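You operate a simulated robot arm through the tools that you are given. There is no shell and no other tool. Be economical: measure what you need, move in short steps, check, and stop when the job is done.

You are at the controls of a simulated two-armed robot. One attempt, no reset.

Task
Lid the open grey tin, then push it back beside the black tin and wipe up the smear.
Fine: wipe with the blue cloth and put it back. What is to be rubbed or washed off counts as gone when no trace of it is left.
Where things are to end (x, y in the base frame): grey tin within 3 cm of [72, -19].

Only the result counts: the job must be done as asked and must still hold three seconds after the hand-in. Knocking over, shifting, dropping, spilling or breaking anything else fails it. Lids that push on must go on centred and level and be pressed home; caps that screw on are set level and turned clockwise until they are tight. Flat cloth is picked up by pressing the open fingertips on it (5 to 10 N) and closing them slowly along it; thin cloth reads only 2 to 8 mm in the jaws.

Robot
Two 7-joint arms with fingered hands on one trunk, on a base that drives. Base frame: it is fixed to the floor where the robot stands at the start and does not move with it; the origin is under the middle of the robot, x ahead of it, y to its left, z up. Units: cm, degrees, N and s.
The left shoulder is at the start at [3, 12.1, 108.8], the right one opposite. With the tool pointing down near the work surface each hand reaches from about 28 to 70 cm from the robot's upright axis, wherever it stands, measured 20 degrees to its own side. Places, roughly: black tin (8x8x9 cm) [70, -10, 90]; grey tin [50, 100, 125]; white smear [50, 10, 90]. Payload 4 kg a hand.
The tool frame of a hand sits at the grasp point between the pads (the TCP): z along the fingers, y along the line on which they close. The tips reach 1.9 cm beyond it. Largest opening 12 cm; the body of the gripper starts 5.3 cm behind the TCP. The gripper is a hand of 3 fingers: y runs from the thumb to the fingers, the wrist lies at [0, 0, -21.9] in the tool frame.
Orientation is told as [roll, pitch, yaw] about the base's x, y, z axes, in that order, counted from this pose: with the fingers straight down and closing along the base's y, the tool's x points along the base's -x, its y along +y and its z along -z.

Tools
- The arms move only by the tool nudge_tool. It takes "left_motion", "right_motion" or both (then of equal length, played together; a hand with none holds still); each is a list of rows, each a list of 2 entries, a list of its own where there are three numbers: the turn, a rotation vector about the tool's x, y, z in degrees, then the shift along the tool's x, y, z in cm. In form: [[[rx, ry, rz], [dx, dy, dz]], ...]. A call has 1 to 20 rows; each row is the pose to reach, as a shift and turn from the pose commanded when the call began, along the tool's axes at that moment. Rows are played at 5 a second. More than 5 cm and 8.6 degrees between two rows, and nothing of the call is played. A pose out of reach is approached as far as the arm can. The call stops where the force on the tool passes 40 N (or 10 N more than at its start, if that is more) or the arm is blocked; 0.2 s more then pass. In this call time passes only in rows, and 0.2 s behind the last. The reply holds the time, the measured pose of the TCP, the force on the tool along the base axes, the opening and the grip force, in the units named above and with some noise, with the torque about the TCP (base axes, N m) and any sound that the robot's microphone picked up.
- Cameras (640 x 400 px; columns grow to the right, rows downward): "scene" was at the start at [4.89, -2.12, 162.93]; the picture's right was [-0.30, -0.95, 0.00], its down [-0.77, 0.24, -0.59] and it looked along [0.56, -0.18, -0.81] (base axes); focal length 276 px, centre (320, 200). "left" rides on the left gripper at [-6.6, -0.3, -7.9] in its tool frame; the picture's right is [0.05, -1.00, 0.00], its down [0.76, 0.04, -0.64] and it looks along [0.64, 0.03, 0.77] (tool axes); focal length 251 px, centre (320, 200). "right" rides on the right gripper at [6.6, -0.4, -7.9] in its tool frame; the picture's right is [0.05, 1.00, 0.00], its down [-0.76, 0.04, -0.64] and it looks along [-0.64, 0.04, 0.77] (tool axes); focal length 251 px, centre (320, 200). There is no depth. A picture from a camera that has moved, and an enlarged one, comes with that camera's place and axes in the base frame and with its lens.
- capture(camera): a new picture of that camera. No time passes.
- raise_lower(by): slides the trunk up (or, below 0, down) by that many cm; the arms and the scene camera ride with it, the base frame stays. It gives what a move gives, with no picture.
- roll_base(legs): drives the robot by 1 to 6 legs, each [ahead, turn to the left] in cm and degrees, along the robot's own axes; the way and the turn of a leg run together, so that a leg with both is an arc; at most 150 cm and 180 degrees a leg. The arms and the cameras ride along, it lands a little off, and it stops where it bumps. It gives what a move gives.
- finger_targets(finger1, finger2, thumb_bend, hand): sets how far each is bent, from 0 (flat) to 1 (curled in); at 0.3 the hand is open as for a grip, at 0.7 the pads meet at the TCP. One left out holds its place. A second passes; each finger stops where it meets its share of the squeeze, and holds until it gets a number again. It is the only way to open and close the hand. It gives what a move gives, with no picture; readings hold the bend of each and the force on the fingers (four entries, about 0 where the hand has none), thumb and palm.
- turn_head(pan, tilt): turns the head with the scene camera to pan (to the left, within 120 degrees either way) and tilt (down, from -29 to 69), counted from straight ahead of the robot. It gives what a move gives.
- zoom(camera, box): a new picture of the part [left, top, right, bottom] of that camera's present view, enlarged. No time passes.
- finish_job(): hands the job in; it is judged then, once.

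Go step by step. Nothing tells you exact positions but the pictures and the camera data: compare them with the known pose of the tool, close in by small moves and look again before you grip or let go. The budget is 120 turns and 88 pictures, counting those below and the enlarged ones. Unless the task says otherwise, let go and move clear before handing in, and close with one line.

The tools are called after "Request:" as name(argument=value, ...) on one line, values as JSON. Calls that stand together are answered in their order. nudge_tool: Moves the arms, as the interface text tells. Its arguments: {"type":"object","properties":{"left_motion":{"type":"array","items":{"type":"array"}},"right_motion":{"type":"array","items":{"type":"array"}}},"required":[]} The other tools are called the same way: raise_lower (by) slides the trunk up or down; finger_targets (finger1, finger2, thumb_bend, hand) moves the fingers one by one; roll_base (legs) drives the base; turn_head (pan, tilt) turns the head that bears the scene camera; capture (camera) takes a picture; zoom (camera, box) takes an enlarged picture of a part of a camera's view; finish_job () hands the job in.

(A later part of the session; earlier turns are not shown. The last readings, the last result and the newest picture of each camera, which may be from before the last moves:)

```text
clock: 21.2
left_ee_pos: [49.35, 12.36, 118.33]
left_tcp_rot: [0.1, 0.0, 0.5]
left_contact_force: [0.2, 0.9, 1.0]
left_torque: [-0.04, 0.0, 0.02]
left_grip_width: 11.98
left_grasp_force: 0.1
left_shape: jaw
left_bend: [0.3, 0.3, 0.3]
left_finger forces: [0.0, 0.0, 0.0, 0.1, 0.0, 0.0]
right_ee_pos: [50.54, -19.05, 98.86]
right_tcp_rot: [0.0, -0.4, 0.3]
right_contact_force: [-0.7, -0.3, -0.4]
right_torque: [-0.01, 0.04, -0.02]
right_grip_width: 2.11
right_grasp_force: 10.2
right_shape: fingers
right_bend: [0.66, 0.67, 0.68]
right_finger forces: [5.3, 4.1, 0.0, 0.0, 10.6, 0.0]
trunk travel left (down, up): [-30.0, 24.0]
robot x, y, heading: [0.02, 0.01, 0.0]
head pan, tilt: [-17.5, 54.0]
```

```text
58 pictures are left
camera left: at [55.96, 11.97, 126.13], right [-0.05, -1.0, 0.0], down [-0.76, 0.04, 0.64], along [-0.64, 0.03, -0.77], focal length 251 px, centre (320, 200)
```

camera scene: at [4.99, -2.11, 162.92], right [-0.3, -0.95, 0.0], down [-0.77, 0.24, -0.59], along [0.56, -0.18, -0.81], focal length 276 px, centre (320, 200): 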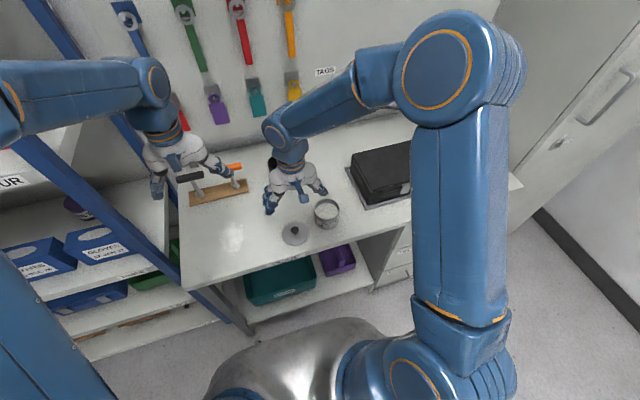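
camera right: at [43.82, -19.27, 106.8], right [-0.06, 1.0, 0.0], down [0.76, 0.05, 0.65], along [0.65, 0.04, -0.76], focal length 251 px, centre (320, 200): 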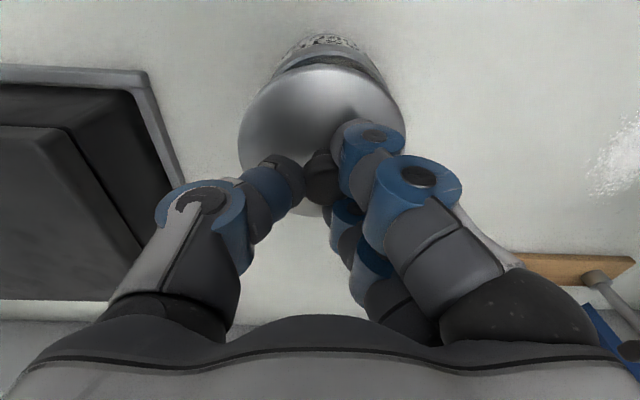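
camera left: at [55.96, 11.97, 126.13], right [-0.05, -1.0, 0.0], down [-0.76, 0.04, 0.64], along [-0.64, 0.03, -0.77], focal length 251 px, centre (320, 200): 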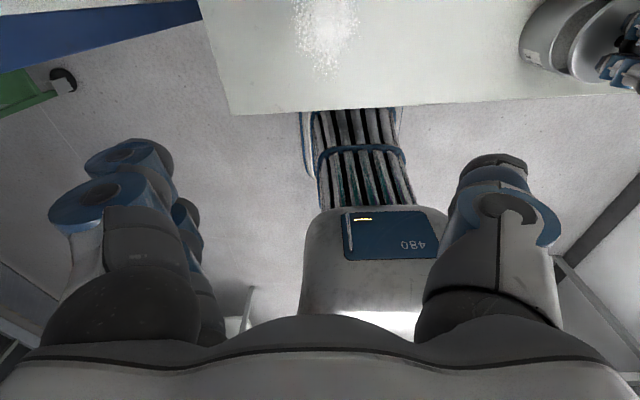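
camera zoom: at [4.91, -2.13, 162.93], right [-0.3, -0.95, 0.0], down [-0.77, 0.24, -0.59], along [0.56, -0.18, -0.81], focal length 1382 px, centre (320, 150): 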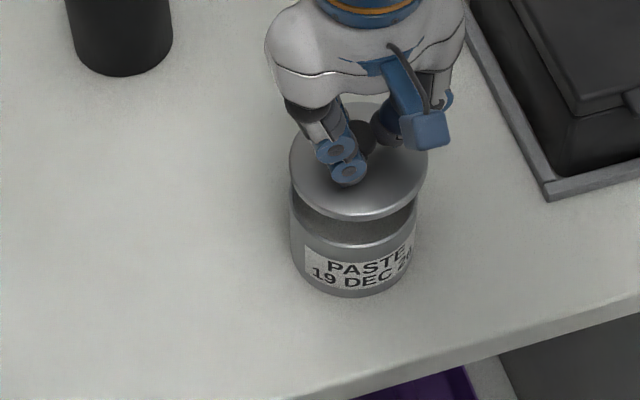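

The lid sits about 0.3 cm too far to the right of the tin. I'll correct that, lower it to just above the rim and inspect.

Request:
nudge_tool(right_motion=[[[0, 0, 0], [-0.1, 0.3, 0.6]], [[0, 0, 0], [-0.1, 0.3, 1.2]], [[0, 0, 0], [-0.1, 0.3, 1.8]], [[0, 0, 0], [-0.1, 0.3, 2.3]]])

Request:
zoom(camera="scene", box=[294, 185, 374, 235])

Request:
zoom(camera="left", box=[480, 0, 640, 100])

Request:
zoom(camera="right", box=[200, 20, 440, 170])

```text
clock: 22.2
left_ee_pos: [49.36, 12.26, 118.34]
left_tcp_rot: [0.0, 0.0, 0.4]
left_contact_force: [0.4, 0.0, -0.3]
left_torque: [-0.04, 0.0, 0.01]
left_grip_width: 11.99
left_grasp_force: 0.1
left_shape: jaw
left_bend: [0.3, 0.3, 0.3]
left_finger forces: [0.0, 0.1, 0.0, 0.0, 0.1, 0.0]
right_ee_pos: [50.59, -18.71, 96.55]
right_tcp_rot: [0.1, -0.5, 0.5]
right_contact_force: [-0.5, -1.0, -0.8]
right_torque: [0.0, 0.01, -0.01]
right_grip_width: 2.1
right_grasp_force: 9.9
right_shape: fingers
right_bend: [0.66, 0.67, 0.68]
right_finger forces: [5.4, 4.2, 0.1, 0.0, 10.7, 0.0]
trunk travel left (down, up): [-30.0, 24.0]
robot x, y, heading: [0.21, 0.06, -0.2]
head pan, tilt: [-17.5, 54.0]
```

```text
8.00 times, centred on (334, 210) of scene
camera zoom: at [4.92, -2.12, 162.93], right [-0.3, -0.95, 0.0], down [-0.77, 0.24, -0.59], along [0.56, -0.18, -0.81], focal length 2211 px, centre (208, 120)
```

zoom: 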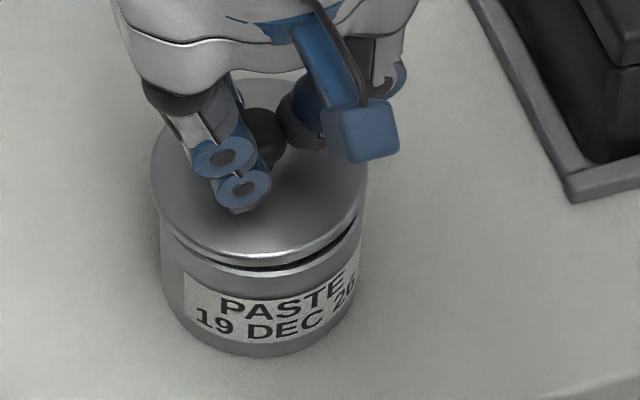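

```text
4.00 times, centred on (560, 50) of left
camera zoom: at [55.97, 11.98, 126.12], right [-0.05, -1.0, 0.0], down [-0.76, 0.04, 0.64], along [-0.64, 0.03, -0.77], focal length 1006 px, centre (-640, 800)
```

zoom: 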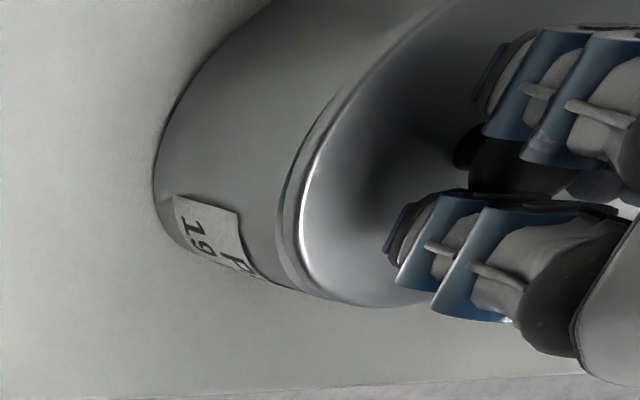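

```text
2.67 times, centred on (320, 95) of right
camera zoom: at [43.96, -18.94, 104.5], right [-0.06, 1.0, 0.0], down [0.76, 0.05, 0.65], along [0.65, 0.04, -0.76], focal length 670 px, centre (320, 480)
```

zoom: 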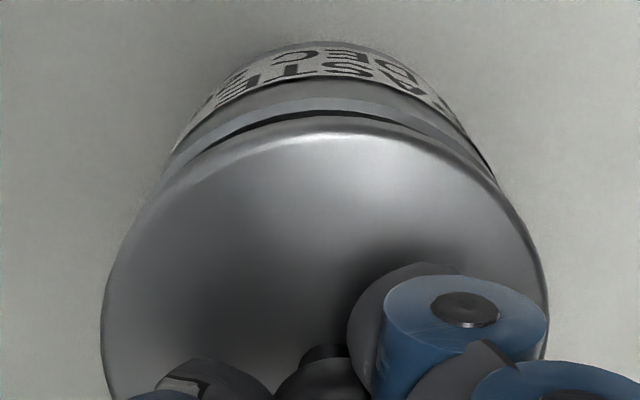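

The lid looks centred within about 0.1 cm. I'll lower it gently and watch the force.

Request:
nudge_tool(right_motion=[[[0, 0, 0], [0, -0.05, 0.3]], [[0, 0, 0], [0, -0.05, 0.6]], [[0, 0, 0], [0, -0.05, 0.9]]])

Request:
zoom(camera="scene", box=[294, 185, 374, 235])

```text
clock: 23.0
left_ee_pos: [49.31, 12.24, 118.35]
left_tcp_rot: [-0.1, 0.0, 0.4]
left_contact_force: [0.3, 0.7, 1.0]
left_torque: [-0.01, 0.0, -0.04]
left_grip_width: 12.01
left_grasp_force: 0.0
left_shape: jaw
left_bend: [0.3, 0.3, 0.3]
left_finger forces: [0.0, 0.1, 0.0, 0.1, 0.1, 0.1]
right_ee_pos: [50.57, -18.71, 95.76]
right_tcp_rot: [0.2, -0.6, 0.5]
right_contact_force: [-0.7, -0.3, 4.8]
right_torque: [0.04, -0.04, 0.0]
right_grip_width: 1.82
right_grasp_force: 10.1
right_shape: fingers
right_bend: [0.68, 0.67, 0.68]
right_finger forces: [3.7, 5.7, 0.0, 0.0, 10.5, 0.0]
trunk travel left (down, up): [-30.0, 24.0]
robot x, y, heading: [0.13, 0.25, -0.1]
head pan, tilt: [-17.5, 54.0]
```

```text
8.00 times, centred on (334, 210) of scene
camera zoom: at [4.84, -2.1, 162.94], right [-0.3, -0.95, 0.0], down [-0.77, 0.24, -0.59], along [0.56, -0.18, -0.81], focal length 2211 px, centre (208, 120)
```

zoom: 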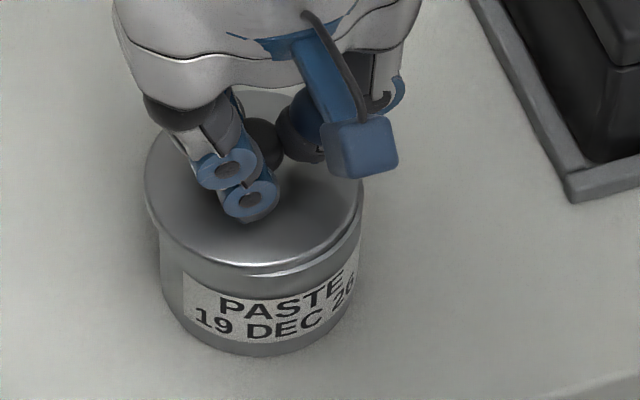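

The lid touched down with 5 N but sits about 0.3 cm too far to the left. I'll lift it slightly, shift and recheck.

Request:
nudge_tool(right_motion=[[[0, 0, 0], [0, 0, -0.6]], [[0, 0, 0], [0, -0.3, -0.6]]])

Request:
zoom(camera="scene", box=[294, 185, 374, 235])

Request:
zoom(camera="right", box=[200, 20, 440, 170])

```text
clock: 23.6
left_ee_pos: [49.3, 12.23, 118.27]
left_tcp_rot: [0.0, 0.0, 0.4]
left_contact_force: [1.0, -0.3, -0.3]
left_torque: [-0.03, -0.01, 0.02]
left_grip_width: 11.97
left_grasp_force: 0.0
left_shape: jaw
left_bend: [0.3, 0.3, 0.3]
left_finger forces: [0.0, 0.0, 0.0, 0.0, 0.0, 0.0]
right_ee_pos: [50.62, -19.0, 96.15]
right_tcp_rot: [0.1, -0.5, 0.3]
right_contact_force: [-0.1, 0.2, 0.1]
right_torque: [-0.03, -0.01, -0.01]
right_grip_width: 1.79
right_grasp_force: 9.0
right_shape: fingers
right_bend: [0.68, 0.67, 0.68]
right_finger forces: [3.4, 5.6, 0.0, 0.1, 9.4, 0.1]
trunk travel left (down, up): [-30.0, 24.0]
robot x, y, heading: [0.01, -0.14, 0.2]
head pan, tilt: [-17.5, 54.0]
```

```text
8.00 times, centred on (334, 210) of scene
camera zoom: at [4.9, -2.14, 162.93], right [-0.3, -0.95, 0.0], down [-0.77, 0.24, -0.59], along [0.56, -0.18, -0.81], focal length 2211 px, centre (208, 120)
```

zoom: 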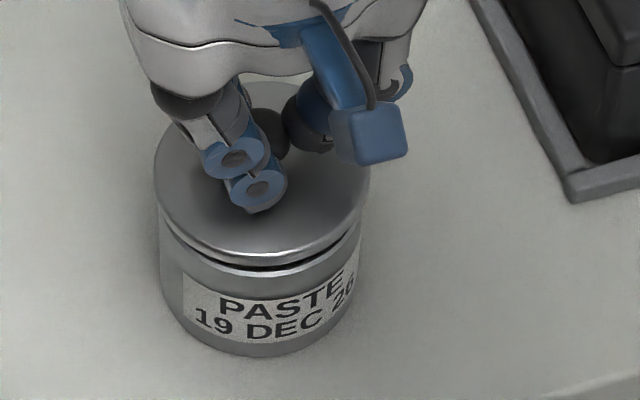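

```text
2.67 times, centred on (320, 95) of right
camera zoom: at [43.94, -19.25, 104.23], right [-0.06, 1.0, 0.0], down [0.76, 0.05, 0.65], along [0.65, 0.04, -0.76], focal length 670 px, centre (320, 480)
```

zoom: 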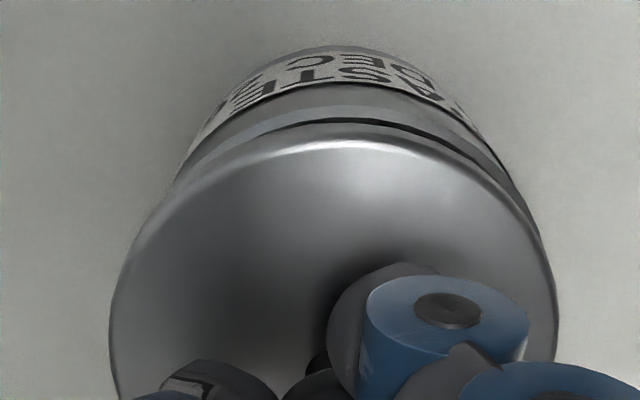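

In y the lid is now centred; triangulating suggests it's about 0.2 cm too far back in x. I'll adjust and lower again.

Request:
nudge_tool(right_motion=[[[0, 0, 0], [0.15, 0.03, 0.2]], [[0, 0, 0], [0.2, 0.03, 0.5]], [[0, 0, 0], [0.2, 0.03, 0.8]]])

Request:
zoom(camera="scene", box=[294, 185, 374, 235])

Request:
zoom(camera="right", box=[200, 20, 440, 170])

```text
clock: 24.4
left_ee_pos: [49.27, 12.24, 118.48]
left_tcp_rot: [0.0, -0.2, 0.4]
left_contact_force: [0.2, -0.4, 0.0]
left_torque: [-0.01, -0.02, -0.02]
left_grip_width: 11.99
left_grasp_force: 0.0
left_shape: jaw
left_bend: [0.3, 0.3, 0.3]
left_finger forces: [0.0, 0.0, 0.1, 0.0, 0.0, 0.1]
right_ee_pos: [50.3, -19.05, 95.69]
right_tcp_rot: [0.1, -0.6, 0.5]
right_contact_force: [-4.9, -4.5, 15.1]
right_torque: [0.0, 0.02, -0.04]
right_grip_width: 1.72
right_grasp_force: 13.4
right_shape: fingers
right_bend: [0.72, 0.68, 0.69]
right_finger forces: [5.7, 5.7, 0.0, 0.0, 15.4, 0.0]
trunk travel left (down, up): [-30.0, 24.0]
robot x, y, heading: [0.3, -0.03, 0.1]
head pan, tilt: [-17.5, 54.0]
heard: snap
```

```text
8.00 times, centred on (334, 210) of scene
camera zoom: at [4.67, -2.13, 162.95], right [-0.3, -0.95, 0.0], down [-0.77, 0.24, -0.59], along [0.56, -0.18, -0.81], focal length 2211 px, centre (208, 120)
```

zoom: 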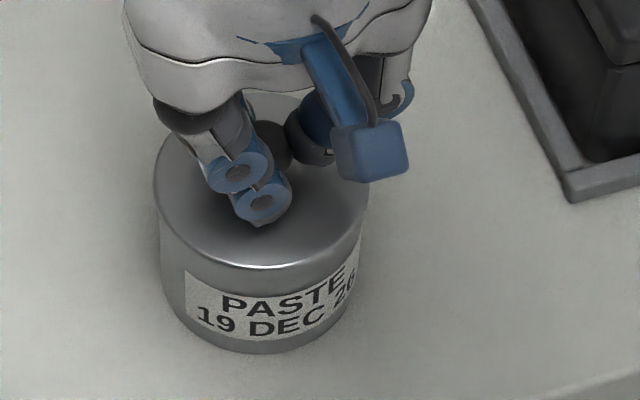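

```text
2.67 times, centred on (320, 95) of right
camera zoom: at [43.64, -19.27, 103.61], right [-0.06, 1.0, 0.0], down [0.76, 0.05, 0.65], along [0.65, 0.04, -0.76], focal length 670 px, centre (320, 480)
```

zoom: 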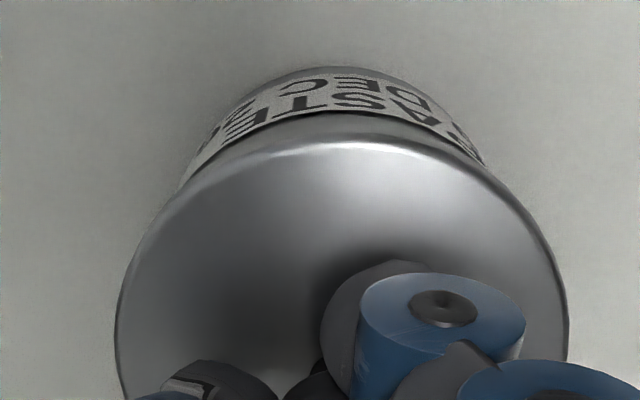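

I heard a snap and the lid looks flush. I'll release the knob, rise, and then press on top with closed fingers to make sure it's home.

Request:
finger_targets(hand="right", finger1=0.52, finger2=0.52, thumb_bend=0.52)

Request:
nudge_tool(right_motion=[[[0, 0, 0], [0, 0, -1]], [[0, 0, 0], [0, 0, -2.5]], [[0, 0, 0], [0, 0, -4]], [[0, 0, 0], [0, 0, -5.5]]])

Request:
finger_targets(hand="right", finger1=0.72, finger2=0.72, thumb_bend=0.72)

Request:
capture(camera="right")

```text
clock: 25.4
left_ee_pos: [49.31, 12.2, 118.34]
left_tcp_rot: [-0.1, 0.0, 0.4]
left_contact_force: [1.4, 0.4, -0.1]
left_torque: [-0.06, 0.02, 0.02]
left_grip_width: 12.01
left_grasp_force: 0.1
left_shape: jaw
left_bend: [0.3, 0.3, 0.3]
left_finger forces: [0.0, 0.1, 0.0, 0.0, 0.0, 0.0]
right_ee_pos: [50.37, -19.07, 95.51]
right_tcp_rot: [0.0, -0.5, 0.3]
right_contact_force: [-0.2, -1.9, 5.2]
right_torque: [0.12, -0.05, -0.02]
right_grip_width: 6.2
right_grasp_force: 2.6
right_shape: fingers
right_bend: [0.52, 0.54, 0.52]
right_finger forces: [0.2, 4.5, 0.1, 0.0, 0.1, 0.0]
trunk travel left (down, up): [-30.0, 24.0]
robot x, y, heading: [0.26, 0.2, 0.0]
head pan, tilt: [-17.5, 54.0]
```

```text
clock: 26.4
left_ee_pos: [49.32, 12.34, 118.22]
left_tcp_rot: [-0.1, 0.0, 0.5]
left_contact_force: [0.4, -0.4, -0.1]
left_torque: [-0.05, 0.02, -0.02]
left_grip_width: 12.01
left_grasp_force: 0.2
left_shape: jaw
left_bend: [0.3, 0.3, 0.3]
left_finger forces: [0.0, 0.1, 0.0, 0.1, 0.1, 0.0]
right_ee_pos: [50.2, -19.02, 100.96]
right_tcp_rot: [0.1, -0.3, 0.5]
right_contact_force: [-0.2, -0.1, -0.5]
right_torque: [-0.01, 0.0, 0.05]
right_grip_width: 6.21
right_grasp_force: 0.0
right_shape: fingers
right_bend: [0.52, 0.52, 0.52]
right_finger forces: [0.0, 0.0, 0.2, 0.1, 0.0, 0.0]
trunk travel left (down, up): [-30.0, 24.0]
robot x, y, heading: [0.2, -0.24, 0.2]
head pan, tilt: [-17.5, 54.0]
```

```text
clock: 27.4
left_ee_pos: [49.33, 12.32, 118.3]
left_tcp_rot: [0.0, 0.0, 0.4]
left_contact_force: [-0.2, 0.1, 0.2]
left_torque: [-0.06, -0.02, -0.03]
left_grip_width: 11.98
left_grasp_force: 0.2
left_shape: jaw
left_bend: [0.3, 0.3, 0.3]
left_finger forces: [0.1, 0.0, 0.1, 0.0, 0.1, 0.0]
right_ee_pos: [50.27, -18.98, 101.0]
right_tcp_rot: [0.1, -0.4, 0.4]
right_contact_force: [-0.4, -0.1, 1.4]
right_torque: [-0.03, 0.0, -0.01]
right_grip_width: 0.84
right_grasp_force: 0.0
right_shape: fingers
right_bend: [0.72, 0.72, 0.72]
right_finger forces: [0.0, 0.0, 0.0, 0.0, 0.0, 0.1]
trunk travel left (down, up): [-30.0, 24.0]
robot x, y, heading: [-0.08, -0.09, 0.0]
head pan, tilt: [-17.5, 54.0]
```

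```text
49 pictures are left
camera right: at [43.64, -19.23, 108.93], right [-0.06, 1.0, 0.0], down [0.76, 0.05, 0.65], along [0.65, 0.04, -0.76], focal length 251 px, centre (320, 200)
```

right: 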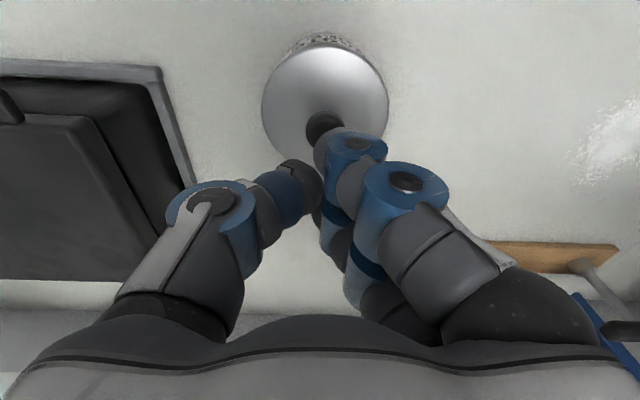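

The knob is under the closed fingertips. I'll press down on it slowly.

Request:
nudge_tool(right_motion=[[[0, 0, 0], [0, 0.25, 1]], [[0, 0, 0], [0, 0.25, 2]], [[0, 0, 0], [0, 0.25, 2.6]], [[0, 0, 0], [0, 0.25, 2.9]], [[0, 0, 0], [0, 0.25, 3.2]], [[0, 0, 0], [0, 0.25, 3.5]], [[0, 0, 0], [0, 0.25, 3.8]], [[0, 0, 0], [0, 0.25, 4.1]], [[0, 0, 0], [0, 0.25, 4.4]]])

```text
clock: 29.6
left_ee_pos: [49.17, 12.32, 118.36]
left_tcp_rot: [-0.1, -0.2, 0.4]
left_contact_force: [0.8, -0.2, -0.4]
left_torque: [-0.04, 0.0, 0.03]
left_grip_width: 11.99
left_grasp_force: 0.0
left_shape: jaw
left_bend: [0.3, 0.3, 0.3]
left_finger forces: [0.1, 0.1, 0.1, 0.1, 0.0, 0.0]
right_ee_pos: [50.5, -18.85, 97.13]
right_tcp_rot: [-0.1, -1.0, 0.3]
right_contact_force: [-7.6, -1.2, 19.7]
right_torque: [-0.06, 0.38, -0.03]
right_grip_width: 0.84
right_grasp_force: 10.1
right_shape: fingers
right_bend: [0.72, 0.72, 0.75]
right_finger forces: [7.2, 0.0, 0.1, 0.1, 13.3, 0.0]
trunk travel left (down, up): [-30.0, 24.0]
robot x, y, heading: [-0.34, 0.18, -0.0]
head pan, tilt: [-17.5, 54.0]
stopped in row 9 (right hand): the force on the tool passed its limit at 42 N (the readings are from after the stop); the commanded pose is now the measured one
```

The lid took 42 N without further movement, so it's home. I'll rise, check the lid, and move back in front of the tin.

Request:
nudge_tool(right_motion=[[[0, 0, 0], [0, 0, -1.5]], [[0, 0, 0], [0, 0, -4]], [[0, 0, 0], [0, 0, -7]], [[0, 0, 0], [2, 0, -9]], [[0, 0, 0], [5, 0, -9]], [[0, 0, 0], [8, 0, -9]], [[0, 0, 0], [11, 0, -9]], [[0, 0, 0], [12.5, 0, -9]]])

Request:
zoom(camera="scene", box=[240, 140, 400, 240])

```text
clock: 31.4
left_ee_pos: [49.26, 12.26, 118.29]
left_tcp_rot: [0.0, 0.1, 0.3]
left_contact_force: [-0.2, -0.2, -0.1]
left_torque: [0.02, 0.03, -0.01]
left_grip_width: 12.0
left_grasp_force: 0.0
left_shape: jaw
left_bend: [0.3, 0.3, 0.3]
left_finger forces: [0.0, 0.1, 0.0, 0.0, 0.0, 0.0]
right_ee_pos: [38.02, -18.92, 105.66]
right_tcp_rot: [0.1, -0.7, 0.4]
right_contact_force: [0.6, -0.2, 0.4]
right_torque: [0.02, -0.02, 0.01]
right_grip_width: 0.81
right_grasp_force: 0.1
right_shape: fingers
right_bend: [0.72, 0.72, 0.72]
right_finger forces: [0.1, 0.0, 0.0, 0.0, 0.0, 0.0]
trunk travel left (down, up): [-30.0, 24.0]
robot x, y, heading: [0.22, 0.25, 0.1]
head pan, tilt: [-17.5, 54.0]
```

```text
4.00 times, centred on (320, 190) of scene
camera zoom: at [4.89, -2.13, 162.93], right [-0.3, -0.95, 0.0], down [-0.77, 0.24, -0.59], along [0.56, -0.18, -0.81], focal length 1105 px, centre (320, 240)
```

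zoom: 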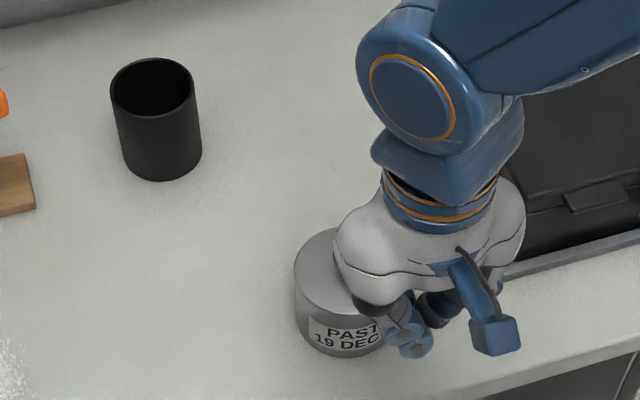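

The lid is seated and the black tin is at about [72.4,-9]. I'll set a 5-cm finger gap as a cradle and drive 5 cm ahead to gain reach.

Request:
finger_targets(hand="right", finger1=0.56, finger2=0.56, thumb_bend=0.56)

Request:
roll_base(legs=[[5, 0]])

Request:
capture(camera="right")

```text
clock: 32.4
left_ee_pos: [49.24, 12.29, 118.4]
left_tcp_rot: [0.0, 0.0, 0.4]
left_contact_force: [-0.5, 0.0, -0.9]
left_torque: [-0.03, -0.01, 0.02]
left_grip_width: 12.0
left_grasp_force: 0.1
left_shape: jaw
left_bend: [0.3, 0.3, 0.3]
left_finger forces: [0.0, 0.0, 0.0, 0.0, 0.0, 0.0]
right_ee_pos: [38.14, -18.93, 105.68]
right_tcp_rot: [0.0, -0.8, 0.3]
right_contact_force: [0.2, 0.0, -0.2]
right_torque: [0.01, -0.03, 0.01]
right_grip_width: 4.96
right_grasp_force: 0.2
right_shape: fingers
right_bend: [0.56, 0.56, 0.56]
right_finger forces: [0.1, 0.1, 0.0, 0.0, 0.0, 0.0]
trunk travel left (down, up): [-30.0, 24.0]
robot x, y, heading: [-0.24, 0.04, -0.1]
head pan, tilt: [-17.5, 54.0]
```

```text
clock: 33.3
left_ee_pos: [54.88, 12.2, 118.21]
left_tcp_rot: [0.0, 0.2, 0.4]
left_contact_force: [0.3, 0.2, -0.8]
left_torque: [-0.02, 0.04, 0.03]
left_grip_width: 11.98
left_grasp_force: 0.1
left_shape: jaw
left_bend: [0.3, 0.3, 0.3]
left_finger forces: [0.0, 0.1, 0.0, 0.0, 0.1, 0.0]
right_ee_pos: [43.3, -19.0, 105.55]
right_tcp_rot: [0.0, -0.7, 0.3]
right_contact_force: [0.4, -0.6, -0.5]
right_torque: [0.01, 0.03, 0.02]
right_grip_width: 4.96
right_grasp_force: 0.1
right_shape: fingers
right_bend: [0.56, 0.56, 0.56]
right_finger forces: [0.0, 0.0, 0.0, 0.0, 0.0, 0.0]
trunk travel left (down, up): [-30.0, 24.0]
robot x, y, heading: [4.85, 0.39, -0.2]
head pan, tilt: [-17.5, 54.0]
```

```text
47 pictures are left
camera right: at [36.68, -19.17, 113.42], right [-0.06, 1.0, 0.0], down [0.76, 0.05, 0.65], along [0.65, 0.04, -0.76], focal length 251 px, centre (320, 200)
```

right: 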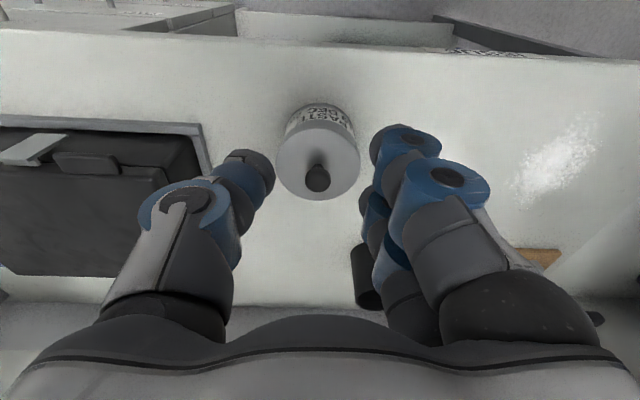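

The knob shows at [50.3,-18.5]. I'll step back slightly, lower in front of the tin, and check.

Request:
nudge_tool(right_motion=[[[0, 0, 0], [1, 0.5, 2]], [[0, 0, 0], [1.2, 0.5, 4]], [[0, 0, 0], [1.2, 0.5, 7]], [[0, 0, 0], [1.2, 0.5, 10]], [[0, 0, 0], [1.2, 0.5, 13]], [[0, 0, 0], [1.2, 0.5, 15]], [[0, 0, 0], [1.2, 0.5, 16.2]]])

Request:
capture(camera="right")

```text
clock: 34.9
left_ee_pos: [54.54, 12.18, 118.2]
left_tcp_rot: [0.1, -0.1, 0.3]
left_contact_force: [-0.7, -0.3, -0.5]
left_torque: [-0.01, -0.01, -0.01]
left_grip_width: 11.98
left_grasp_force: 0.0
left_shape: jaw
left_bend: [0.3, 0.3, 0.3]
left_finger forces: [0.0, 0.0, 0.0, 0.0, 0.0, 0.0]
right_ee_pos: [42.12, -18.48, 89.4]
right_tcp_rot: [0.0, -0.8, 0.4]
right_contact_force: [-0.2, 0.2, 0.3]
right_torque: [-0.01, 0.03, -0.03]
right_grip_width: 4.98
right_grasp_force: 0.0
right_shape: fingers
right_bend: [0.56, 0.56, 0.56]
right_finger forces: [0.0, 0.0, 0.0, 0.0, 0.0, 0.0]
trunk travel left (down, up): [-30.0, 24.0]
robot x, y, heading: [5.07, 0.01, -0.1]
head pan, tilt: [-17.5, 54.0]
```

```text
46 pictures are left
camera right: at [35.52, -18.66, 97.26], right [-0.06, 1.0, 0.0], down [0.75, 0.05, 0.65], along [0.65, 0.04, -0.76], focal length 251 px, centre (320, 200)
```

right: 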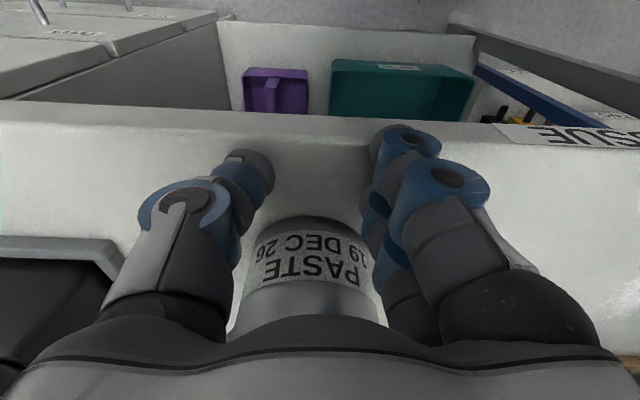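

The palm could touch the knob while pushing upright, so I'll tilt the fingers 15° forward and raise slightly, then push gently to contact.

Request:
nudge_tool(right_motion=[[[0, -5, 0], [0.2, 0, -0.6]], [[0, -10, 0], [0.2, 0, -0.8]], [[0, -15, 0], [0.2, 0, -0.8]]])

Request:
zoom(camera="scene", box=[240, 140, 400, 240])

```text
clock: 35.7
left_ee_pos: [54.47, 12.36, 118.23]
left_tcp_rot: [0.0, 0.0, 0.4]
left_contact_force: [-1.0, 0.9, -0.1]
left_torque: [0.01, 0.01, -0.02]
left_grip_width: 11.98
left_grasp_force: 0.0
left_shape: jaw
left_bend: [0.3, 0.3, 0.3]
left_finger forces: [0.0, 0.0, 0.0, 0.0, 0.0, 0.0]
right_ee_pos: [41.93, -18.54, 90.26]
right_tcp_rot: [-0.1, -16.1, 0.5]
right_contact_force: [0.9, 1.0, 0.0]
right_torque: [-0.01, -0.01, 0.02]
right_grip_width: 4.96
right_grasp_force: 0.0
right_shape: fingers
right_bend: [0.56, 0.56, 0.56]
right_finger forces: [0.1, 0.0, 0.0, 0.0, 0.1, 0.0]
trunk travel left (down, up): [-30.0, 24.0]
robot x, y, heading: [5.32, 0.34, -0.2]
head pan, tilt: [-17.5, 54.0]
```

```text
4.00 times, centred on (320, 190) of scene
camera zoom: at [9.99, -2.01, 162.93], right [-0.3, -0.95, 0.0], down [-0.77, 0.24, -0.59], along [0.56, -0.18, -0.81], focal length 1105 px, centre (320, 240)
```

zoom: 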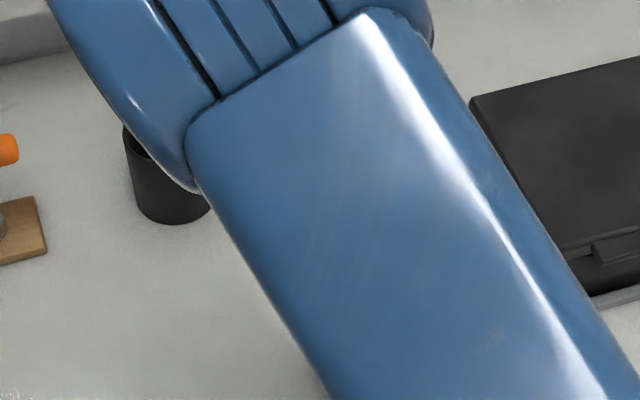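

The forearm blocks the scene view, so I'll rely on the right camera. I'll push forward 8 cm slowly and look.

Request:
nudge_tool(right_motion=[[[0, 0, 0], [-0.96, 0, 0.28]], [[0, 0, 0], [-1.92, 0, 0.55]], [[0, 0, 0], [-2.69, 0, 0.77]], [[0, 0, 0], [-3.36, 0, 0.97]], [[0, 0, 0], [-4.04, 0, 1.16]], [[0, 0, 0], [-4.81, 0, 1.38]], [[0, 0, 0], [-5.57, 0, 1.6]], [[0, 0, 0], [-6.34, 0, 1.83]], [[0, 0, 0], [-7.11, 0, 2.05]], [[0, 0, 0], [-7.88, 0, 2.27]]])

Request:
capture(camera="right")

```text
clock: 37.9
left_ee_pos: [54.49, 12.28, 118.33]
left_tcp_rot: [-0.1, 0.0, 0.4]
left_contact_force: [0.2, 0.1, -0.2]
left_torque: [-0.02, 0.01, 0.02]
left_grip_width: 12.01
left_grasp_force: 0.0
left_shape: jaw
left_bend: [0.3, 0.3, 0.3]
left_finger forces: [0.0, 0.1, 0.0, 0.0, 0.1, 0.1]
right_ee_pos: [50.1, -18.3, 90.24]
right_tcp_rot: [0.1, -15.7, 0.2]
right_contact_force: [-1.2, 0.7, 0.0]
right_torque: [0.05, 0.02, 0.04]
right_grip_width: 4.98
right_grasp_force: 1.1
right_shape: fingers
right_bend: [0.56, 0.56, 0.56]
right_finger forces: [0.0, 0.6, 0.1, 0.0, 0.6, 0.0]
trunk travel left (down, up): [-30.0, 24.0]
robot x, y, heading: [5.21, 0.11, 0.2]
head pan, tilt: [-17.5, 54.0]
```

```text
44 pictures are left
camera right: at [41.64, -18.62, 96.06], right [-0.06, 1.0, -0.01], down [0.56, 0.04, 0.83], along [0.83, 0.04, -0.56], focal length 251 px, centre (320, 200)
```

right: 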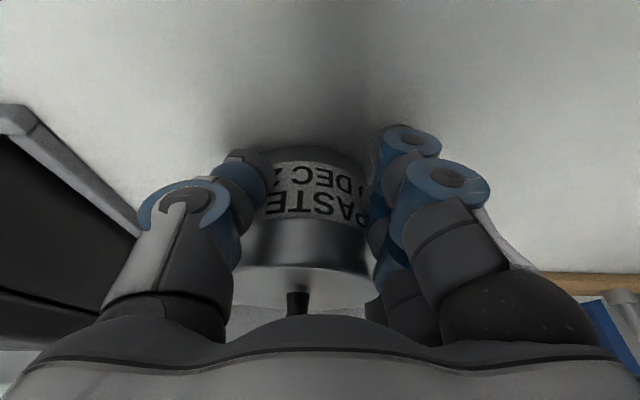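

The tin is nested between thumb and finger 2, centre about [55.1,-19.2]. I'll push 11 cm further and look.

Request:
nudge_tool(right_motion=[[[0, 0, 0], [-0.77, 0, 0.22]], [[0, 0, 0], [-1.54, 0, 0.44]], [[0, 0, 0], [-2.31, 0, 0.66]], [[0, 0, 0], [-3.08, 0, 0.88]], [[0, 0, 0], [-3.85, 0, 1.1]], [[0, 0, 0], [-4.62, 0, 1.32]], [[0, 0, 0], [-5.39, 0, 1.54]], [[0, 0, 0], [-6.16, 0, 1.76]], [[0, 0, 0], [-6.93, 0, 1.98]], [[0, 0, 0], [-7.7, 0, 2.2]], [[0, 0, 0], [-8.47, 0, 2.42]], [[0, 0, 0], [-9.24, 0, 2.64]], [[0, 0, 0], [-10.01, 0, 2.86]], [[0, 0, 0], [-10.58, 0, 3.03]]])

Request:
capture(camera="right")

Request:
capture(camera="scene")

```text
clock: 40.9
left_ee_pos: [54.43, 12.21, 118.36]
left_tcp_rot: [0.0, 0.0, 0.4]
left_contact_force: [0.2, 1.3, -0.2]
left_torque: [-0.03, 0.01, 0.02]
left_grip_width: 11.98
left_grasp_force: 0.0
left_shape: jaw
left_bend: [0.3, 0.3, 0.3]
left_finger forces: [0.0, 0.0, 0.0, 0.0, 0.0, 0.1]
right_ee_pos: [61.11, -18.54, 90.24]
right_tcp_rot: [-0.1, -15.8, 0.3]
right_contact_force: [-0.9, -0.1, 1.2]
right_torque: [0.01, 0.02, 0.03]
right_grip_width: 5.0
right_grasp_force: 0.1
right_shape: fingers
right_bend: [0.56, 0.56, 0.56]
right_finger forces: [0.0, 0.6, 0.1, 0.1, 0.8, 0.1]
trunk travel left (down, up): [-30.0, 24.0]
robot x, y, heading: [5.16, 0.03, 0.1]
head pan, tilt: [-17.5, 54.0]
```

```text
43 pictures are left
camera right: at [52.68, -18.59, 96.01], right [-0.06, 1.0, -0.02], down [0.56, 0.05, 0.83], along [0.83, 0.04, -0.56], focal length 251 px, centre (320, 200)
```

right: 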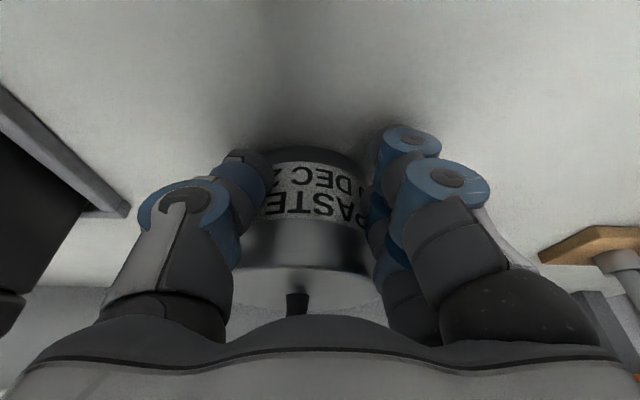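

```text
42 pictures are left
camera scene: at [9.99, -2.12, 162.93], right [-0.3, -0.95, 0.0], down [-0.77, 0.24, -0.59], along [0.56, -0.18, -0.81], focal length 276 px, centre (320, 200)
```

scene: 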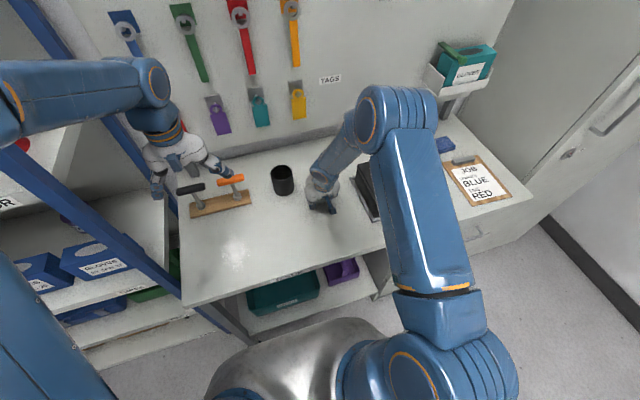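

The tin tracks well, at about [66.2,-19.3]. I'll push a last 5 cm while keeping clear of the black tin.

Request:
nudge_tool(right_motion=[[[0, 0, 0], [-0.77, 0, 0.22]], [[0, 0, 0], [-1.54, 0, 0.44]], [[0, 0, 0], [-2.31, 0, 0.66]], [[0, 0, 0], [-3.08, 0, 0.88]], [[0, 0, 0], [-3.85, 0, 1.1]], [[0, 0, 0], [-4.5, 0, 1.3]], [[0, 0, 0], [-5.0, 0, 1.44]]])

Request:
capture(camera="right")

```text
clock: 42.5
left_ee_pos: [54.46, 12.29, 118.28]
left_tcp_rot: [-0.1, 0.0, 0.4]
left_contact_force: [-0.5, -0.3, 0.5]
left_torque: [0.0, 0.01, -0.05]
left_grip_width: 12.0
left_grasp_force: 0.0
left_shape: jaw
left_bend: [0.3, 0.3, 0.3]
left_finger forces: [0.1, 0.0, 0.0, 0.0, 0.0, 0.1]
right_ee_pos: [66.39, -18.42, 90.11]
right_tcp_rot: [0.0, -15.9, 0.3]
right_contact_force: [-1.8, -0.1, 0.6]
right_torque: [0.02, -0.04, -0.02]
right_grip_width: 4.99
right_grasp_force: 0.8
right_shape: fingers
right_bend: [0.56, 0.56, 0.56]
right_finger forces: [0.1, 0.6, 0.0, 0.1, 0.8, 0.1]
trunk travel left (down, up): [-30.0, 24.0]
robot x, y, heading: [5.12, -0.22, 0.2]
head pan, tilt: [-17.5, 54.0]
```

```text
41 pictures are left
camera right: at [57.89, -18.53, 95.96], right [-0.06, 1.0, -0.01], down [0.56, 0.04, 0.83], along [0.83, 0.04, -0.56], focal length 251 px, centre (320, 200)
```

right: 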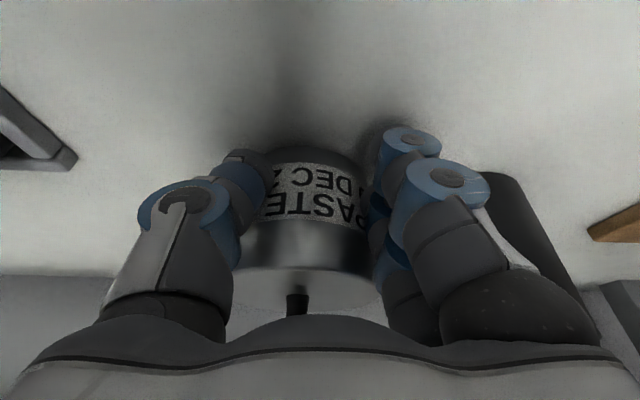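

The tin should now be at about [71.4,-19.3]. I'll back straight off, rise and level the hand, then verify.

Request:
nudge_tool(right_motion=[[[0, 0, 0], [1.92, 0, -0.55]], [[0, 0, 0], [4.8, 0, -1.4]], [[0, 0, 0], [8.6, 0, -2.5]], [[0, 0, 0], [12.2, 0, -6.5]], [[0, 4, 0], [16, 0, -10]], [[0, 8, 0], [18.5, 0, -13.5]], [[0, 12, 0], [20, 0, -17.5]], [[0, 16, 0], [22, 0, -21.5]], [[0, 16, 0], [24.5, 0, -25]]])

Request:
turn_head(pan=-25, tilt=45)

Request:
capture(camera="scene")

```text
refused: row 4 steps farther than a row can; nothing moved
```

```text
clock: 43.2
left_ee_pos: [54.46, 12.28, 118.28]
left_tcp_rot: [0.0, -0.1, 0.4]
left_contact_force: [-0.8, 0.4, -1.0]
left_torque: [-0.01, 0.02, 0.02]
left_grip_width: 11.99
left_grasp_force: 0.0
left_shape: jaw
left_bend: [0.3, 0.3, 0.3]
left_finger forces: [0.0, 0.0, 0.1, 0.0, 0.0, 0.1]
right_ee_pos: [66.18, -18.32, 90.17]
right_tcp_rot: [0.0, -15.9, 0.3]
right_contact_force: [-1.9, -0.4, 0.6]
right_torque: [-0.03, -0.01, 0.02]
right_grip_width: 5.0
right_grasp_force: 0.8
right_shape: fingers
right_bend: [0.56, 0.56, 0.56]
right_finger forces: [0.0, 0.6, 0.0, 0.0, 0.7, 0.0]
trunk travel left (down, up): [-30.0, 24.0]
robot x, y, heading: [4.94, -0.21, 0.1]
head pan, tilt: [-25.0, 45.0]
```

```text
40 pictures are left
camera scene: at [10.39, -3.34, 164.14], right [-0.42, -0.91, 0.0], down [-0.64, 0.3, -0.71], along [0.64, -0.3, -0.71], focal length 276 px, centre (320, 200)
```

scene: 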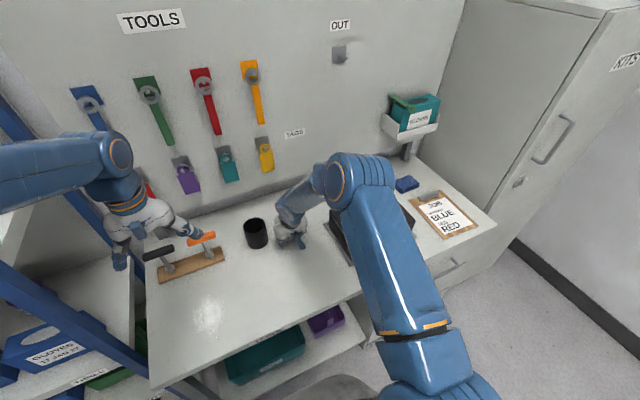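

One row was too long; I'll repeat the retreat with shorter steps.

Request:
nudge_tool(right_motion=[[[0, 0, 0], [1.92, 0, -0.55]], [[0, 0, 0], [4.8, 0, -1.4]], [[0, 0, 0], [8.6, 0, -2.5]], [[0, 0, 0], [11.5, 0, -5]], [[0, 4, 0], [14.5, 0, -8.5]], [[0, 8, 0], [17, 0, -12]], [[0, 12, 0], [19, 0, -15.5]], [[0, 16, 0], [20.5, 0, -19.5]], [[0, 16, 0], [22, 0, -24]]])

Request:
capture(camera="scene")

Request:
capture(camera="right")

```text
clock: 45.2
left_ee_pos: [54.31, 12.23, 118.33]
left_tcp_rot: [0.0, -0.2, 0.4]
left_contact_force: [0.2, -0.3, 0.2]
left_torque: [0.02, -0.03, 0.01]
left_grip_width: 11.99
left_grasp_force: 0.0
left_shape: jaw
left_bend: [0.3, 0.3, 0.3]
left_finger forces: [0.0, 0.0, 0.0, 0.0, 0.0, 0.0]
right_ee_pos: [38.35, -18.62, 107.44]
right_tcp_rot: [-0.1, 0.1, 0.3]
right_contact_force: [-0.7, -0.4, 0.0]
right_torque: [0.01, -0.01, -0.01]
right_grip_width: 5.01
right_grasp_force: 0.0
right_shape: fingers
right_bend: [0.56, 0.56, 0.56]
right_finger forces: [0.1, 0.0, 0.0, 0.0, 0.0, 0.0]
trunk travel left (down, up): [-30.0, 24.0]
robot x, y, heading: [5.02, -0.06, 0.1]
head pan, tilt: [-25.0, 45.0]
```

```text
39 pictures are left
camera scene: at [10.11, -3.35, 164.16], right [-0.42, -0.91, 0.0], down [-0.64, 0.3, -0.71], along [0.64, -0.3, -0.71], focal length 276 px, centre (320, 200)
```

scene: 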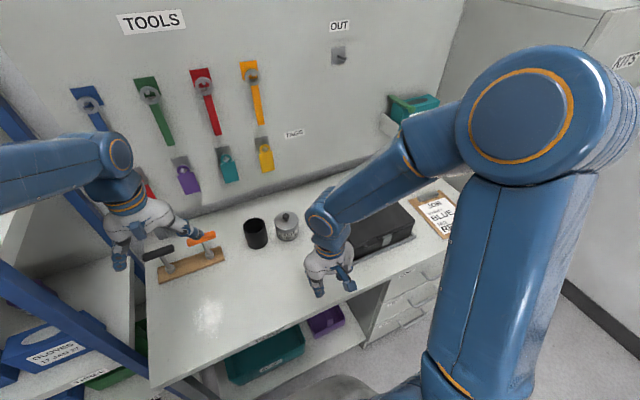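

```text
38 pictures are left
camera right: at [31.83, -18.81, 115.38], right [-0.06, 1.0, 0.0], down [0.77, 0.05, 0.64], along [0.64, 0.04, -0.77], focal length 251 px, centre (320, 200)
```

right: 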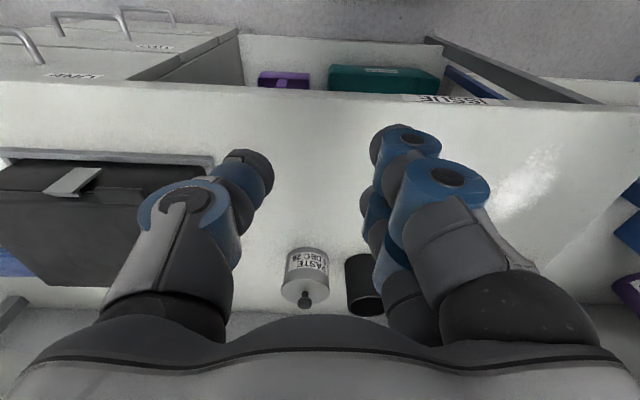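

The grey tin measures about [71,-19], clear of the black tin. Next is the cloth at about [74,-73,87]: I'll back off, shift right about 46 cm, and face the bench again.

Request:
roll_base(legs=[[-14, 0], [0, -90], [46, 0], [0, 90]])

Request:
capture(camera="scene")

```text
clock: 48.5
left_ee_pos: [37.29, -20.57, 118.26]
left_tcp_rot: [0.0, 0.0, -38.2]
left_contact_force: [-0.3, -0.3, -0.2]
left_torque: [0.03, 0.01, 0.01]
left_grip_width: 11.99
left_grasp_force: 0.0
left_shape: jaw
left_bend: [0.3, 0.3, 0.3]
left_finger forces: [0.0, 0.0, 0.0, 0.1, 0.1, 0.0]
right_ee_pos: [5.58, -34.99, 107.09]
right_tcp_rot: [0.1, 0.2, -38.4]
right_contact_force: [-0.3, 0.0, -0.4]
right_torque: [0.03, -0.04, -0.04]
right_grip_width: 4.99
right_grasp_force: 0.2
right_shape: fingers
right_bend: [0.56, 0.56, 0.56]
right_finger forces: [0.0, 0.0, 0.0, 0.1, 0.2, 0.1]
trunk travel left (down, up): [-30.0, 24.0]
robot x, y, heading: [-6.74, 4.35, -39.8]
head pan, tilt: [-25.0, 45.0]
stopped in leg 2: the robot was blocked; the commanded pose is now the measured one
```

```text
37 pictures are left
camera scene: at [-4.76, -2.23, 164.14], right [-0.9, -0.43, 0.0], down [-0.3, 0.64, -0.71], along [0.3, -0.64, -0.71], focal length 276 px, centre (320, 200)
```

scene: 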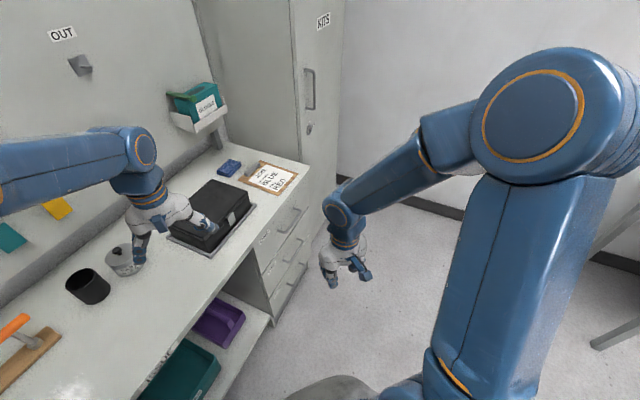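

The turn was blocked at about -40°. I'll look around to see what I met.

Request:
turn_head(pan=-110, tilt=40)

Request:
capture(camera="scene")

Request:
turn_head(pan=110, tilt=40)

Request:
capture(camera="scene")

```text
clock: 50.1
left_ee_pos: [37.29, -20.58, 118.26]
left_tcp_rot: [0.0, -0.1, -38.3]
left_contact_force: [0.3, -0.1, 0.0]
left_torque: [-0.02, 0.0, 0.0]
left_grip_width: 12.0
left_grasp_force: 0.1
left_shape: jaw
left_bend: [0.3, 0.3, 0.3]
left_finger forces: [0.1, 0.0, 0.0, 0.0, 0.0, 0.1]
right_ee_pos: [5.6, -34.84, 107.28]
right_tcp_rot: [0.0, 0.2, -38.2]
right_contact_force: [0.0, 0.0, 0.6]
right_torque: [0.02, 0.01, -0.01]
right_grip_width: 5.0
right_grasp_force: 0.1
right_shape: fingers
right_bend: [0.56, 0.56, 0.56]
right_finger forces: [0.0, 0.1, 0.0, 0.1, 0.1, 0.0]
trunk travel left (down, up): [-30.0, 24.0]
robot x, y, heading: [-6.65, 4.4, -39.5]
head pan, tilt: [-110.0, 40.0]
```

```text
36 pictures are left
camera scene: at [-15.5, 1.03, 164.87], right [-0.51, 0.86, 0.0], down [0.55, 0.33, -0.77], along [-0.66, -0.39, -0.64], focal length 276 px, centre (320, 200)
```

scene: 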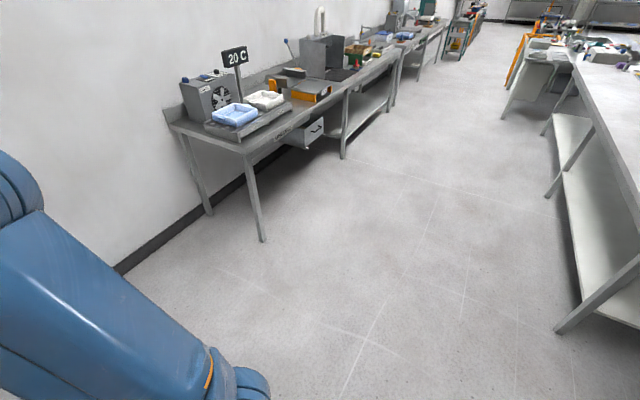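

```text
clock: 53.2
left_ee_pos: [37.26, -20.52, 118.29]
left_tcp_rot: [0.1, 0.1, -38.3]
left_contact_force: [0.0, -0.4, -0.3]
left_torque: [0.0, 0.0, -0.06]
left_grip_width: 12.01
left_grasp_force: 0.0
left_shape: jaw
left_bend: [0.3, 0.3, 0.3]
left_finger forces: [0.0, 0.1, 0.1, 0.0, 0.1, 0.0]
right_ee_pos: [5.58, -34.77, 107.33]
right_tcp_rot: [0.1, 0.2, -38.3]
right_contact_force: [-0.1, 0.6, -0.8]
right_torque: [-0.02, -0.01, 0.01]
right_grip_width: 5.0
right_grasp_force: 0.0
right_shape: fingers
right_bend: [0.56, 0.56, 0.56]
right_finger forces: [0.1, 0.0, 0.1, 0.0, 0.1, 0.1]
trunk travel left (down, up): [-30.0, 24.0]
robot x, y, heading: [-6.6, 3.88, -39.1]
head pan, tilt: [110.0, 40.0]
```

```text
35 pictures are left
camera scene: at [-5.35, 13.37, 164.88], right [0.94, -0.33, 0.0], down [-0.21, -0.61, -0.77], along [0.26, 0.72, -0.64], focal length 276 px, centre (320, 200)
```

scene: 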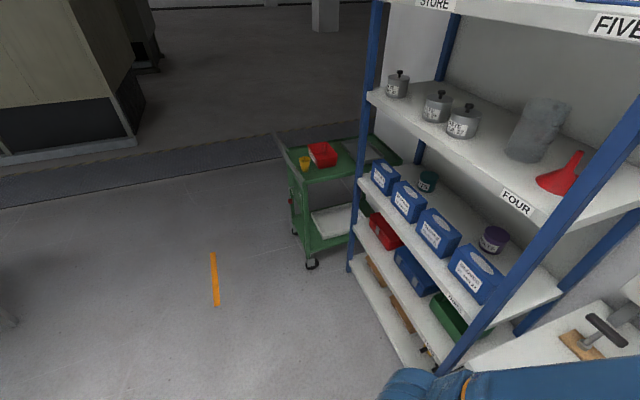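

The only thing near is the shelf post beside the left elbow. I'll turn back, reverse further, then make the turn.

Request:
roll_base(legs=[[0, 39], [-35, 0], [0, -90]])

Request:
turn_head(pan=70, tilt=35)

Request:
capture(camera="scene")

```text
clock: 55.3
left_ee_pos: [43.85, 9.69, 118.18]
left_tcp_rot: [0.0, 0.1, -2.4]
left_contact_force: [0.3, 0.2, -0.5]
left_torque: [-0.05, 0.0, 0.03]
left_grip_width: 11.99
left_grasp_force: 0.1
left_shape: jaw
left_bend: [0.3, 0.3, 0.3]
left_finger forces: [0.0, 0.0, 0.1, 0.0, 0.0, 0.1]
right_ee_pos: [26.61, -20.45, 107.34]
right_tcp_rot: [-0.1, 0.2, -2.5]
right_contact_force: [0.1, 0.5, -0.1]
right_torque: [0.0, 0.02, 0.0]
right_grip_width: 5.0
right_grasp_force: 0.0
right_shape: fingers
right_bend: [0.56, 0.56, 0.56]
right_finger forces: [0.0, 0.0, 0.1, 0.0, 0.0, 0.1]
trunk travel left (down, up): [-30.0, 24.0]
robot x, y, heading: [-6.39, -0.65, -2.7]
head pan, tilt: [110.0, 40.0]
stopped in leg 1: the robot was blocked; the commanded pose is now the measured one
```

```text
clock: 56.4
left_ee_pos: [43.78, 9.5, 118.28]
left_tcp_rot: [-0.1, 0.0, -2.3]
left_contact_force: [0.2, -0.5, 0.2]
left_torque: [0.03, 0.01, -0.02]
left_grip_width: 12.01
left_grasp_force: 0.0
left_shape: jaw
left_bend: [0.3, 0.3, 0.3]
left_finger forces: [0.0, 0.0, 0.1, 0.1, 0.1, 0.1]
right_ee_pos: [26.45, -20.54, 107.24]
right_tcp_rot: [0.0, 0.1, -2.4]
right_contact_force: [0.2, 0.0, 0.0]
right_torque: [-0.02, -0.04, 0.02]
right_grip_width: 4.99
right_grasp_force: 0.0
right_shape: fingers
right_bend: [0.56, 0.56, 0.56]
right_finger forces: [0.0, 0.0, 0.0, 0.0, 0.0, 0.1]
trunk travel left (down, up): [-30.0, 24.0]
robot x, y, heading: [-6.6, -0.61, -2.5]
head pan, tilt: [70.0, 35.0]
```

```text
34 pictures are left
camera scene: at [-5.22, 7.83, 165.63], right [0.92, -0.38, 0.0], down [-0.22, -0.53, -0.82], along [0.31, 0.76, -0.57], focal length 276 px, centre (320, 200)
```

scene: 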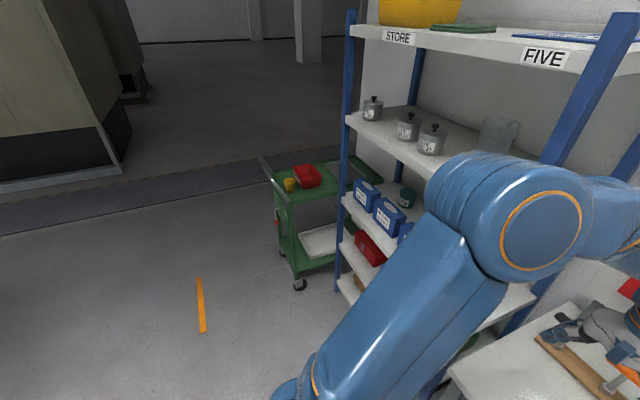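

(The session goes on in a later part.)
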